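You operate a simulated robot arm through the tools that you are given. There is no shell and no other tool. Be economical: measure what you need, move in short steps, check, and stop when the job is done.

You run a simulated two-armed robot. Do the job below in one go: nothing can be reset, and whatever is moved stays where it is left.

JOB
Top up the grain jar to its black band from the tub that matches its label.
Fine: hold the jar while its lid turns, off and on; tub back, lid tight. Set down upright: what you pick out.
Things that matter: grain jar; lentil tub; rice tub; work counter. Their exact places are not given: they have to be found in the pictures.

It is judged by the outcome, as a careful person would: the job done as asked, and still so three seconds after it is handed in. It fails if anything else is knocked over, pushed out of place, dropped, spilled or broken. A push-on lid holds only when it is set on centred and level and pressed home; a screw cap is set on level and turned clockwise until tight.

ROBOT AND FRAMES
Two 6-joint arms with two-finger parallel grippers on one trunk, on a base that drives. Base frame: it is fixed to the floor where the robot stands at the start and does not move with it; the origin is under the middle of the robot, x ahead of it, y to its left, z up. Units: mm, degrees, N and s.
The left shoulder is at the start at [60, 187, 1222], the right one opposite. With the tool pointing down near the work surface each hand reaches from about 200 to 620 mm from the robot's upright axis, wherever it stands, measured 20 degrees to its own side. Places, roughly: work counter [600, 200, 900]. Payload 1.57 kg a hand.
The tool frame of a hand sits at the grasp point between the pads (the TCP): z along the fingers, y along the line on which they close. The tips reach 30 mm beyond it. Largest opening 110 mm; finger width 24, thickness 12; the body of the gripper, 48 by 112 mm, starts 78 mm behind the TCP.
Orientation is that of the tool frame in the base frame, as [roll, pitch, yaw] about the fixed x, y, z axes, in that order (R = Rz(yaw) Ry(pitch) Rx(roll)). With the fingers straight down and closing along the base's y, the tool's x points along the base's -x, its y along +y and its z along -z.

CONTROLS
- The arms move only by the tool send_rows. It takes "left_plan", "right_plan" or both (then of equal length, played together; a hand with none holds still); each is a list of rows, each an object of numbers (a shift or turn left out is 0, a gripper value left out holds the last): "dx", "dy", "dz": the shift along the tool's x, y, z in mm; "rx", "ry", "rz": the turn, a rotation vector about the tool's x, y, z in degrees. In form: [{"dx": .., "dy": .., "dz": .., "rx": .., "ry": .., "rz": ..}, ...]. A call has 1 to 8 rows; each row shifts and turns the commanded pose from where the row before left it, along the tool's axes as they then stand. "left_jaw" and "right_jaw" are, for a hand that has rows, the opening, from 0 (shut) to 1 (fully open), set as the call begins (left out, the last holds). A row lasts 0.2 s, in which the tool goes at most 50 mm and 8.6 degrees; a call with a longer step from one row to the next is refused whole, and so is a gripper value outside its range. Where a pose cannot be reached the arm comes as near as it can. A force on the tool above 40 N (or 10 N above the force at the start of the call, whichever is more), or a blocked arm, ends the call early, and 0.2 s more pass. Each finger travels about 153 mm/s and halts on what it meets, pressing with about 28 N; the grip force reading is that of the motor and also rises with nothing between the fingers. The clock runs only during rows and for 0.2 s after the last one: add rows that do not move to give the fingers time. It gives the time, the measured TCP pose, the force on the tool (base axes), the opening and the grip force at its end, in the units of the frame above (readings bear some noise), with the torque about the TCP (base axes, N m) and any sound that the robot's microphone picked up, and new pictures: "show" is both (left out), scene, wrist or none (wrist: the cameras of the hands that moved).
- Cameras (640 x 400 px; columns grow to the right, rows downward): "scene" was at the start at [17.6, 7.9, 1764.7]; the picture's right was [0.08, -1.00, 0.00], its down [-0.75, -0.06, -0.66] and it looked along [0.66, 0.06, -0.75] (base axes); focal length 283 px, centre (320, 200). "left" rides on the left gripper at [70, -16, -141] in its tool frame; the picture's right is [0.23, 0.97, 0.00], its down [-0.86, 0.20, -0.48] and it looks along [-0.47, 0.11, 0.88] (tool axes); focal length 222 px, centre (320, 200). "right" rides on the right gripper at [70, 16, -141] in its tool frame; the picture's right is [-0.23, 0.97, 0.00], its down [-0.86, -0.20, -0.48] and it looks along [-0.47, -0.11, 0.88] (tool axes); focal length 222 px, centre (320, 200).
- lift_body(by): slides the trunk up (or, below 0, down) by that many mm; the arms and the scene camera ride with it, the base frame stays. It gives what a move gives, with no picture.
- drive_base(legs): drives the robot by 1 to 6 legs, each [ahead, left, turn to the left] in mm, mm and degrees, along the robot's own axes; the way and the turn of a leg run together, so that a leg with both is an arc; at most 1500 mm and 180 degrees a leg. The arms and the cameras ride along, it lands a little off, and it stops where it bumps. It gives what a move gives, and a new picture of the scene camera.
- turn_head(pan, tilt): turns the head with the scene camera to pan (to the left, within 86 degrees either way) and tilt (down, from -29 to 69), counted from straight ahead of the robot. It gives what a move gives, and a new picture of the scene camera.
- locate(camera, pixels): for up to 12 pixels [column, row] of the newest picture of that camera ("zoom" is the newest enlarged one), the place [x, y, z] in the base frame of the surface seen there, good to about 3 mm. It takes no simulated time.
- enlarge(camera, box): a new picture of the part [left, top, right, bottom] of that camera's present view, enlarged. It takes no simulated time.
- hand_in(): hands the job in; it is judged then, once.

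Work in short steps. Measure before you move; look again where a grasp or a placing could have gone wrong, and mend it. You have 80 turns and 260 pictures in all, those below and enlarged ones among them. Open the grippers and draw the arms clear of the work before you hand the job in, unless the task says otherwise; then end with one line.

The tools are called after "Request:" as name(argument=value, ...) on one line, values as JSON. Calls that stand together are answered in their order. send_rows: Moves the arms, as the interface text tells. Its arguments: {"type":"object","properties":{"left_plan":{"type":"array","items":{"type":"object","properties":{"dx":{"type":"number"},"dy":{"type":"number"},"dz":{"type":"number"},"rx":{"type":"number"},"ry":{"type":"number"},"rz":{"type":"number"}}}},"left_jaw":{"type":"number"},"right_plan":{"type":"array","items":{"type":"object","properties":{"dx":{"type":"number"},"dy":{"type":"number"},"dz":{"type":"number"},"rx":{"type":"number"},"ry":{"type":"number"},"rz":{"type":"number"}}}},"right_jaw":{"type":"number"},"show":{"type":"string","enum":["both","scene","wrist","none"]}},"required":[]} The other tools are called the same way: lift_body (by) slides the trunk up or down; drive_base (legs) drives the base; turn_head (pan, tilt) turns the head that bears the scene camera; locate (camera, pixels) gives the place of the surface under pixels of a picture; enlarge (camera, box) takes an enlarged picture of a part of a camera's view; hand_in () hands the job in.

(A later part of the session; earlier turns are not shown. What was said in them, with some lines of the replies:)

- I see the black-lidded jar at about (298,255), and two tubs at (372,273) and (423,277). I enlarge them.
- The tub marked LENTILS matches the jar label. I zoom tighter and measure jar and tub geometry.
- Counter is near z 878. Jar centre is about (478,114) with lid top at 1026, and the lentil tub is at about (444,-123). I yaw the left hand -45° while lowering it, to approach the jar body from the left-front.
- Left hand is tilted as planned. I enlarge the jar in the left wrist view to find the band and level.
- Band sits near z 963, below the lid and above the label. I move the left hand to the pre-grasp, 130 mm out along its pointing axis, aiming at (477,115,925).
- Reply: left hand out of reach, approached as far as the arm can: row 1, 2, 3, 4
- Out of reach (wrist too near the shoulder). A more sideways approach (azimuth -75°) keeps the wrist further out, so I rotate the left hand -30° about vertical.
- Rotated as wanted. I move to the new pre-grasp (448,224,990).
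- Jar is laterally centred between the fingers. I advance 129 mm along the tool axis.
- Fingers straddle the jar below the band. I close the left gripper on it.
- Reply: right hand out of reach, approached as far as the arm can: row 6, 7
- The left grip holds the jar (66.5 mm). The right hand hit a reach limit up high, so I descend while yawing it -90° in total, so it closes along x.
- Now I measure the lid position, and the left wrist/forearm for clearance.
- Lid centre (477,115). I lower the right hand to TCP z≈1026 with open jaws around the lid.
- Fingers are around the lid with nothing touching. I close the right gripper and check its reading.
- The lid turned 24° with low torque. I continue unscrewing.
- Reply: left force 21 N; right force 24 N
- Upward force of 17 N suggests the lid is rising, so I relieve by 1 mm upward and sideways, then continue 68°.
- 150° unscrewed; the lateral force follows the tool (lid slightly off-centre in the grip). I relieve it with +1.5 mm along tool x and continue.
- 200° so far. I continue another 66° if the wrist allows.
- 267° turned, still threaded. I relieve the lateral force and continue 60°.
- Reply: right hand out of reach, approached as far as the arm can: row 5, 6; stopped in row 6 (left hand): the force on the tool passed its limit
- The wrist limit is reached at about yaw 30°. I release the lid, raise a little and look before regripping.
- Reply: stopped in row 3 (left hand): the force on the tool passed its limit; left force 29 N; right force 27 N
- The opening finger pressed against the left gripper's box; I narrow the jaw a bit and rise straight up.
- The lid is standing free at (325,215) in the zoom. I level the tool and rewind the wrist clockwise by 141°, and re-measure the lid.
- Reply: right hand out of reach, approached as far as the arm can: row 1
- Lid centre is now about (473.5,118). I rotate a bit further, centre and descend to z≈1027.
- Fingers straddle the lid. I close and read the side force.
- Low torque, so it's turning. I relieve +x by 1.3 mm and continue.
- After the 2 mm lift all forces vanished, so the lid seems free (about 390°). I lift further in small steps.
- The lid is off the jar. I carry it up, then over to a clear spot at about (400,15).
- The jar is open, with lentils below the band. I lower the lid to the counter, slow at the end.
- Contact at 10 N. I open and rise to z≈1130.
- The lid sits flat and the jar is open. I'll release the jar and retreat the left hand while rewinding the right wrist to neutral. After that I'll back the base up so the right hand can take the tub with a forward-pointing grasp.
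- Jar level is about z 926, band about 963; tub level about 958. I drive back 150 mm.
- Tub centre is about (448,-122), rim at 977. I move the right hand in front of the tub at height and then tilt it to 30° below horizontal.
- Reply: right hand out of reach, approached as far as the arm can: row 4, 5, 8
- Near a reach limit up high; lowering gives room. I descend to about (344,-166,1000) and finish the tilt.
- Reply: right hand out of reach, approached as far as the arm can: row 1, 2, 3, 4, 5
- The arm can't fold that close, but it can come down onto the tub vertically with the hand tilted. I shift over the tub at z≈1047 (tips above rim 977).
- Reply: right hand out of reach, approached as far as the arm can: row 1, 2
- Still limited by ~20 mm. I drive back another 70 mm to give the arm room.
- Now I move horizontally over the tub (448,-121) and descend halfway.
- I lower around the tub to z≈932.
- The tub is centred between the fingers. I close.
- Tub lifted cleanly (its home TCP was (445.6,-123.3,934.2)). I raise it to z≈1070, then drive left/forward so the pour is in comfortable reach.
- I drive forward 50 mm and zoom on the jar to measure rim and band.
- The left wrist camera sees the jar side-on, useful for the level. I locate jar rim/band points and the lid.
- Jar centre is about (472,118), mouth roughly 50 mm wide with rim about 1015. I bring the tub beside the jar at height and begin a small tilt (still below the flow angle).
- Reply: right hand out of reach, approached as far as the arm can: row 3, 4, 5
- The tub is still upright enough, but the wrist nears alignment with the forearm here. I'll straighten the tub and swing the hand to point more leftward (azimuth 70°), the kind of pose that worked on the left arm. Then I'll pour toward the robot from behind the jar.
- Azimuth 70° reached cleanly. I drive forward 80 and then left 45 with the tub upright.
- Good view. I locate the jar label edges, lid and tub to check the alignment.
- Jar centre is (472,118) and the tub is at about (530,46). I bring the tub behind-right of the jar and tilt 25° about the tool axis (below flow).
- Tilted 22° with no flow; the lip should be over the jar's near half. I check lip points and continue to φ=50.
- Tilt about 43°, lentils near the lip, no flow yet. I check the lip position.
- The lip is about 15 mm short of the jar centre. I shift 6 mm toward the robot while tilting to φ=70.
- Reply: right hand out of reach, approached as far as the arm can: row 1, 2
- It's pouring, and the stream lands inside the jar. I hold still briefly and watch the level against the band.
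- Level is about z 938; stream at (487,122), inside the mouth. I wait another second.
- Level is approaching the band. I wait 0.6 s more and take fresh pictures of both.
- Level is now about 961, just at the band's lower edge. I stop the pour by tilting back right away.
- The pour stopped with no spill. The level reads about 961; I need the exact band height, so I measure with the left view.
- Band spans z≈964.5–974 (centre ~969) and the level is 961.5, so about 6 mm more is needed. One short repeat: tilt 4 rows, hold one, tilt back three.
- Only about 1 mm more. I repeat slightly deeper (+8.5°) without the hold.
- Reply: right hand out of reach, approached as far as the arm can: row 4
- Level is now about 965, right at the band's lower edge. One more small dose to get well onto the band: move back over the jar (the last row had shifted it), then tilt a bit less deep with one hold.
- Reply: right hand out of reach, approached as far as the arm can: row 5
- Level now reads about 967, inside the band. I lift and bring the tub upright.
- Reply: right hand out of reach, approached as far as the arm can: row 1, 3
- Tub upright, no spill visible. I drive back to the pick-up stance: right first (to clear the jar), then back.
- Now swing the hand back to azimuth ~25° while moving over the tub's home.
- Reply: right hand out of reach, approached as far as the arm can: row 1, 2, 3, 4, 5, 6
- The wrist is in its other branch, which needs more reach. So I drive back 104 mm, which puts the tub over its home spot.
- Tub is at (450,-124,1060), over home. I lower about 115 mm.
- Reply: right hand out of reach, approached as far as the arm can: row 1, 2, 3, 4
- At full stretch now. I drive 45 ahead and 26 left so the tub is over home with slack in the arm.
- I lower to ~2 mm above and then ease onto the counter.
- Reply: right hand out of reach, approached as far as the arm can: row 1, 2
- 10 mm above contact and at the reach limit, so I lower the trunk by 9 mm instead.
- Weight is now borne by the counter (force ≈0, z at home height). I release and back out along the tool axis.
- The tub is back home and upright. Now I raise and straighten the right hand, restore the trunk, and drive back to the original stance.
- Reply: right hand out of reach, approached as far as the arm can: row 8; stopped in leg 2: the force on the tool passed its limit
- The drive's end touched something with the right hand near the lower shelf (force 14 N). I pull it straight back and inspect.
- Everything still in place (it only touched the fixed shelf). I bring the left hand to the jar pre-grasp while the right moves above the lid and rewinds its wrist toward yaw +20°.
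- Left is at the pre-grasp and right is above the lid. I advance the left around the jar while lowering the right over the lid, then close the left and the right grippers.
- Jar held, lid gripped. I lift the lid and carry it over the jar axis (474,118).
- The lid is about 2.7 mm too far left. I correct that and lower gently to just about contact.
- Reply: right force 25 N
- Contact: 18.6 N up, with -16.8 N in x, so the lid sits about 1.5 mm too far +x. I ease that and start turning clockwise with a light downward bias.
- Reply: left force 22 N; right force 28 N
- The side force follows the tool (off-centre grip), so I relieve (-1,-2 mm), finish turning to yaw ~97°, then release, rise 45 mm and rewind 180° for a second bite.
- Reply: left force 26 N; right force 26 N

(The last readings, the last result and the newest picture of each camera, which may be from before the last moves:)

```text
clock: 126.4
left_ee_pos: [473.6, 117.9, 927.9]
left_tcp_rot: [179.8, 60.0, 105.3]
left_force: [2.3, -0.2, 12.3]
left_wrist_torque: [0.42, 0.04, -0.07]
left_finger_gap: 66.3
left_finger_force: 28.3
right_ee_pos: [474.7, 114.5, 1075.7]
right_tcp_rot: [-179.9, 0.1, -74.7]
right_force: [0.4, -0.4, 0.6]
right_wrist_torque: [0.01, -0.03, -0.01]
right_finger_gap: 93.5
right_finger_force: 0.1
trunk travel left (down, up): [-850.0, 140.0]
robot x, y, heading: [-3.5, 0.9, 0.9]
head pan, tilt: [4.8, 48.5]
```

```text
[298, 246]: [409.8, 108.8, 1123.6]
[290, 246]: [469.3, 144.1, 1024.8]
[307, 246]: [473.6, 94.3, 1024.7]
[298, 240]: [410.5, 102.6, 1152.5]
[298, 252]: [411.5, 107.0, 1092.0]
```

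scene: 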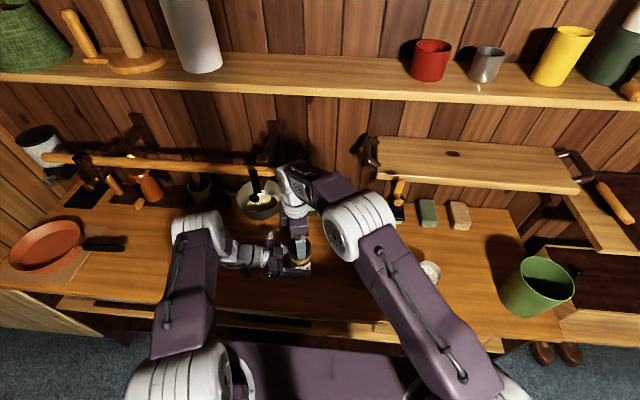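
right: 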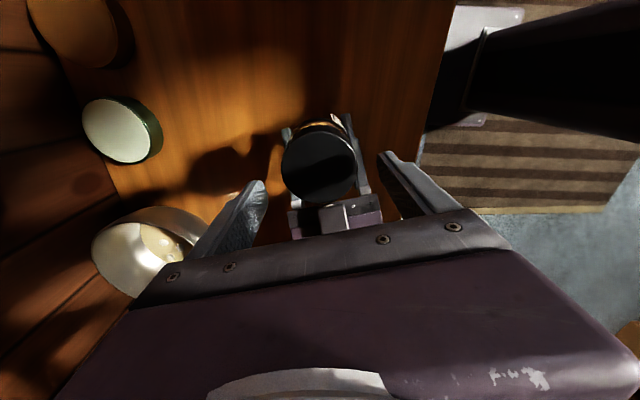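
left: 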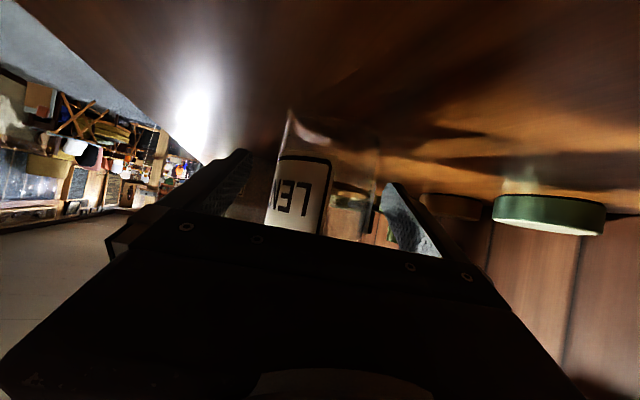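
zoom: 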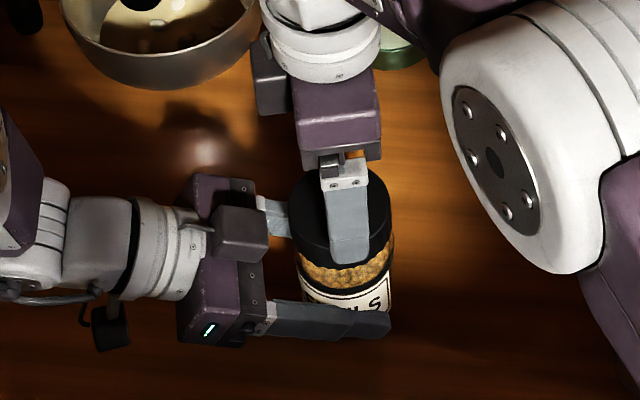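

The lid is threaded down (top at 1025, level). I descend, grip again and turn another ~134° clockwise, watching torque.

Request:
send_rows(right_plan=[{"dx": -1.45, "dy": -0.4}, {"dz": 30}, {"dz": 15}, {"dz": 3}, {}], show="none")

Request:
send_rows(right_plan=[{}, {}, {}], right_jaw=0, show="none")

Request:
send_rows(right_plan=[{"rz": 8.4}, {"rz": 8.4}, {"rz": 8.4}, {"rz": 8.4}, {"rz": 8.4}, {"rz": 8.4}], show="none")

Request:
send_rows(right_plan=[{"rz": 8.4}, {"rz": 8.4}, {"rz": 8.4}, {"rz": 8.4}, {"rz": 8.4}], show="none")

Request:
send_rows(right_plan=[{"rz": 8.4}, {"rz": 8.4}, {"rz": 8.4}, {"rz": 8.4}, {"rz": 8.4}], show="wrist")

Request:
enlarge(camera="scene", box=[240, 200, 350, 290])

```text
clock: 127.6
left_ee_pos: [474.0, 117.3, 925.8]
left_tcp_rot: [179.9, 60.0, 105.4]
left_force: [1.1, 0.1, 10.0]
left_wrist_torque: [0.32, 0.1, -0.09]
left_finger_gap: 66.2
left_finger_force: 27.9
right_ee_pos: [474.0, 115.8, 1027.5]
right_tcp_rot: [-179.8, 0.1, -74.8]
right_force: [0.3, -0.7, 0.3]
right_wrist_torque: [0.0, -0.02, -0.03]
right_finger_gap: 93.4
right_finger_force: 0.0
trunk travel left (down, up): [-850.0, 140.0]
robot x, y, heading: [-1.6, 2.5, 0.7]
head pan, tilt: [4.8, 48.5]
```

```text
clock: 128.4
left_ee_pos: [473.6, 117.5, 928.1]
left_tcp_rot: [180.0, 60.0, 105.4]
left_force: [-2.5, 1.0, 9.9]
left_wrist_torque: [0.43, -0.27, -0.05]
left_finger_gap: 66.4
left_finger_force: 28.5
right_ee_pos: [473.6, 114.7, 1028.4]
right_tcp_rot: [-179.9, 0.0, -74.7]
right_force: [2.4, 0.5, -0.6]
right_wrist_torque: [-0.01, -0.05, 0.02]
right_finger_gap: 69.3
right_finger_force: 27.8
trunk travel left (down, up): [-850.0, 140.0]
robot x, y, heading: [0.8, 5.7, 0.8]
head pan, tilt: [4.8, 48.5]
```

```text
clock: 129.8
left_ee_pos: [474.0, 118.2, 925.8]
left_tcp_rot: [-179.9, 60.1, 105.6]
left_force: [-7.2, 0.1, 0.0]
left_wrist_torque: [0.01, -0.19, -0.52]
left_finger_gap: 68.0
left_finger_force: 27.8
right_ee_pos: [474.4, 115.0, 1027.8]
right_tcp_rot: [-180.0, 0.2, -125.2]
right_force: [5.7, -1.3, 1.3]
right_wrist_torque: [0.02, -0.22, 0.54]
right_finger_gap: 68.3
right_finger_force: 28.2
trunk travel left (down, up): [-850.0, 140.0]
robot x, y, heading: [-1.4, 2.9, 0.5]
head pan, tilt: [4.8, 48.5]
```

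```text
clock: 131.0
left_ee_pos: [474.8, 118.3, 926.4]
left_tcp_rot: [-180.0, 60.1, 105.6]
left_force: [7.4, -6.6, -0.5]
left_wrist_torque: [0.21, 0.58, -0.74]
left_finger_gap: 70.7
left_finger_force: 27.4
right_ee_pos: [473.0, 117.6, 1027.7]
right_tcp_rot: [179.7, -0.1, -167.2]
right_force: [-6.8, 6.1, -2.5]
right_wrist_torque: [0.47, 0.09, 0.76]
right_finger_gap: 68.1
right_finger_force: 28.2
trunk travel left (down, up): [-850.0, 140.0]
robot x, y, heading: [-0.5, 2.9, 1.0]
head pan, tilt: [4.8, 48.5]
```

```text
clock: 132.2
left_ee_pos: [475.1, 118.9, 927.7]
left_tcp_rot: [179.9, 60.0, 105.4]
left_force: [-1.8, 4.6, 2.0]
left_wrist_torque: [-0.22, -0.15, -0.93]
left_finger_gap: 66.3
left_finger_force: 28.6
right_ee_pos: [475.5, 116.0, 1026.7]
right_tcp_rot: [179.9, 0.0, 150.8]
right_force: [1.0, -5.7, -5.0]
right_wrist_torque: [-0.26, 0.04, 0.96]
right_finger_gap: 69.2
right_finger_force: 28.3
trunk travel left (down, up): [-850.0, 140.0]
robot x, y, heading: [-1.1, -0.2, 1.0]
head pan, tilt: [4.8, 48.5]
```

right: 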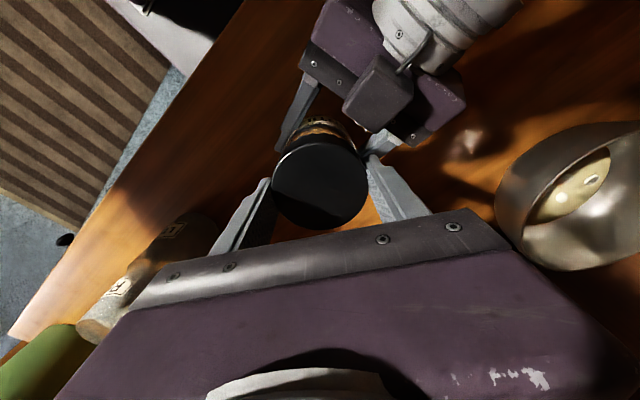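

```text
4.44 times, centred on (295, 245) of scene
```

zoom: 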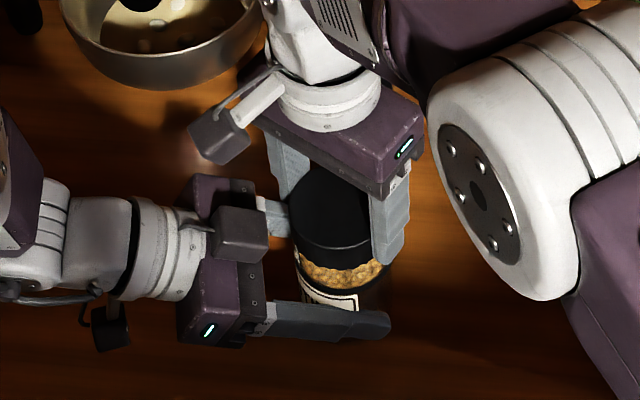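

Torque climbed to nearly 1 N·m and the jar began slipping in the grip, so the lid is tight. I release the lid with a narrow opening, rise, then release the jar and withdraw both arms.

Request:
send_rows(right_plan=[{}, {}, {}, {"dz": -15}, {"dz": -30}, {"dz": -40}, {}], right_jaw=0.73, show="none")

Request:
send_rows(left_plan=[{}, {}, {}, {"dz": -25}, {"dz": -35}, {"dz": -35}, {"dz": -35}, {}], left_jaw=1, right_plan=[{"dz": -35}, {"dz": -35}, {"dx": -19.5, "dy": -35}, {"dx": -19.5, "dy": -35}, {"dx": -19.5, "dy": -35}, {"dx": -19.5, "dy": -35}, {"dx": -19.5, "dy": -35}, {}], show="none")

Request:
send_rows(left_plan=[{"dx": -25, "dz": -35}, {"dx": -25, "dz": -35}, {"dx": -25, "dz": -35}, {"dx": -25, "dz": -35}, {}], show="both")

Request:
enlarge(camera="scene", box=[260, 210, 440, 320])

Request:
locate(camera="scene", pixels=[[290, 246], [307, 246], [298, 240], [298, 251], [300, 267], [373, 278]])

```text
clock: 133.8
left_ee_pos: [475.5, 117.2, 926.9]
left_tcp_rot: [-180.0, 60.0, 105.6]
left_force: [-0.8, 0.6, -0.8]
left_wrist_torque: [0.06, 0.05, 0.05]
left_finger_gap: 66.3
left_finger_force: 28.3
right_ee_pos: [476.1, 118.9, 1111.5]
right_tcp_rot: [179.9, -0.1, 150.9]
right_force: [0.6, 1.0, 0.6]
right_wrist_torque: [0.0, 0.0, -0.01]
right_finger_gap: 80.3
right_finger_force: 0.0
trunk travel left (down, up): [-850.0, 140.0]
robot x, y, heading: [-5.1, 1.5, 0.6]
head pan, tilt: [4.8, 48.5]
```

```text
clock: 135.6
left_ee_pos: [440.9, 224.7, 990.9]
left_tcp_rot: [180.0, 60.0, 105.6]
left_force: [-0.2, -0.1, 0.4]
left_wrist_torque: [-0.02, -0.02, -0.02]
left_finger_gap: 110.1
left_finger_force: 0.0
right_ee_pos: [475.2, -81.7, 1182.2]
right_tcp_rot: [179.9, 0.0, 151.0]
right_force: [0.2, -0.6, 0.3]
right_wrist_torque: [-0.01, -0.03, 0.0]
right_finger_gap: 80.0
right_finger_force: 0.0
trunk travel left (down, up): [-850.0, 140.0]
robot x, y, heading: [-0.6, 6.7, 0.6]
head pan, tilt: [4.8, 48.5]
```

```text
clock: 136.8
left_ee_pos: [422.2, 296.9, 1147.4]
left_tcp_rot: [180.0, 60.1, 105.5]
left_force: [0.1, 0.0, -0.2]
left_wrist_torque: [0.01, 0.0, 0.0]
left_finger_gap: 110.0
left_finger_force: 0.1
right_ee_pos: [475.2, -82.2, 1181.6]
right_tcp_rot: [179.9, 0.0, 150.9]
right_force: [-0.3, 0.9, 0.0]
right_wrist_torque: [-0.01, -0.01, -0.02]
right_finger_gap: 80.4
right_finger_force: 0.1
trunk travel left (down, up): [-850.0, 140.0]
robot x, y, heading: [1.5, 4.1, 0.7]
head pan, tilt: [4.8, 48.5]
```

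scene: 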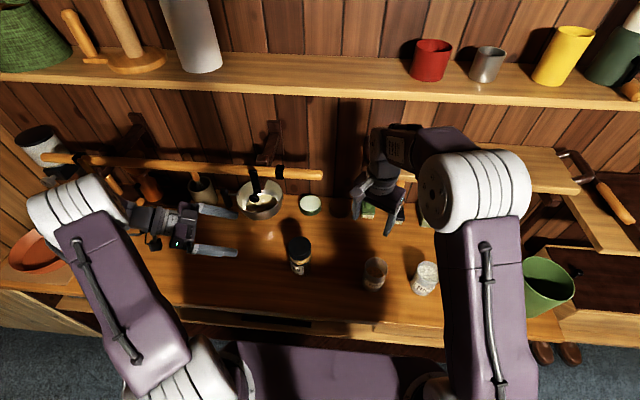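
left: 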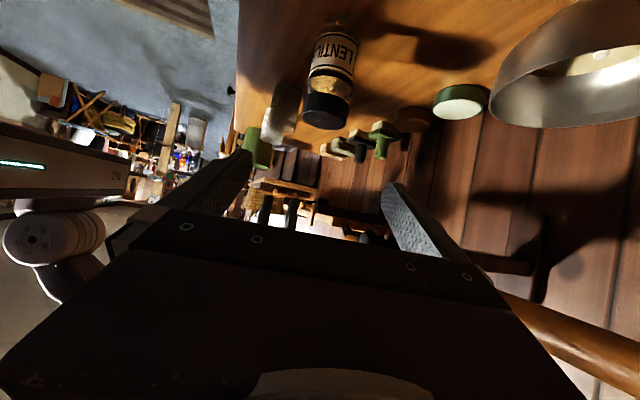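

```text
3.56 times, centred on (350, 265) of scene
```

zoom: 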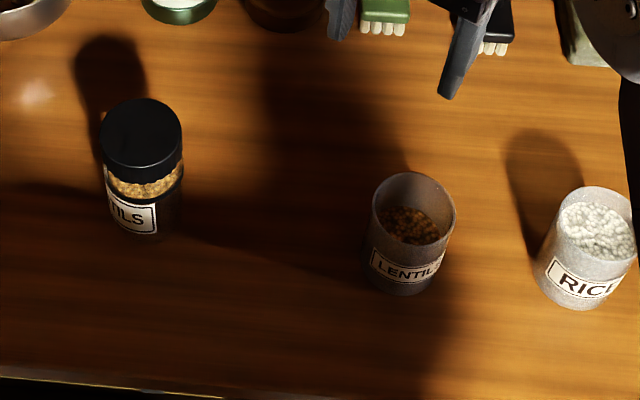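

```text
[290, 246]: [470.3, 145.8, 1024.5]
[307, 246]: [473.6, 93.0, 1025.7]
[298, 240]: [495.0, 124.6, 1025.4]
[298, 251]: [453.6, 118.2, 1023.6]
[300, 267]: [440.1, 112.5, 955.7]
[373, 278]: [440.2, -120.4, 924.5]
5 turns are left
```

The jar stands closed and level, filled to the band. The tub is home and nothing is spilled. I open the right gripper fully and hand in.

Request:
send_rows(right_plan=[{"dz": -40}, {"dz": -40}, {}], right_jaw=1, show="none")

Request:
hand_in()

```text
clock: 137.6
left_ee_pos: [423.4, 296.4, 1149.2]
left_tcp_rot: [179.9, 60.0, 105.6]
left_force: [-0.3, 0.3, 0.1]
left_wrist_torque: [0.0, 0.02, -0.04]
left_finger_gap: 110.0
left_finger_force: 0.0
right_ee_pos: [472.9, -83.3, 1260.9]
right_tcp_rot: [179.9, -0.2, 150.9]
right_force: [0.5, 0.1, -0.3]
right_wrist_torque: [0.03, 0.04, 0.0]
right_finger_gap: 110.1
right_finger_force: 0.1
trunk travel left (down, up): [-850.0, 140.0]
robot x, y, heading: [-1.3, 4.1, 0.6]
head pan, tilt: [4.8, 48.5]
```

```text
The job is handed in.
```

The jar is topped up with lentils to its black band (level about 967 mm, band about 964–974 mm), its lid is screwed tight, the lentil tub is back within a few millimetres of where it stood, no spill shows in the pictures, and the job is handed in; the right hand did bump the lower shelf once while driving, with nothing seen to move.
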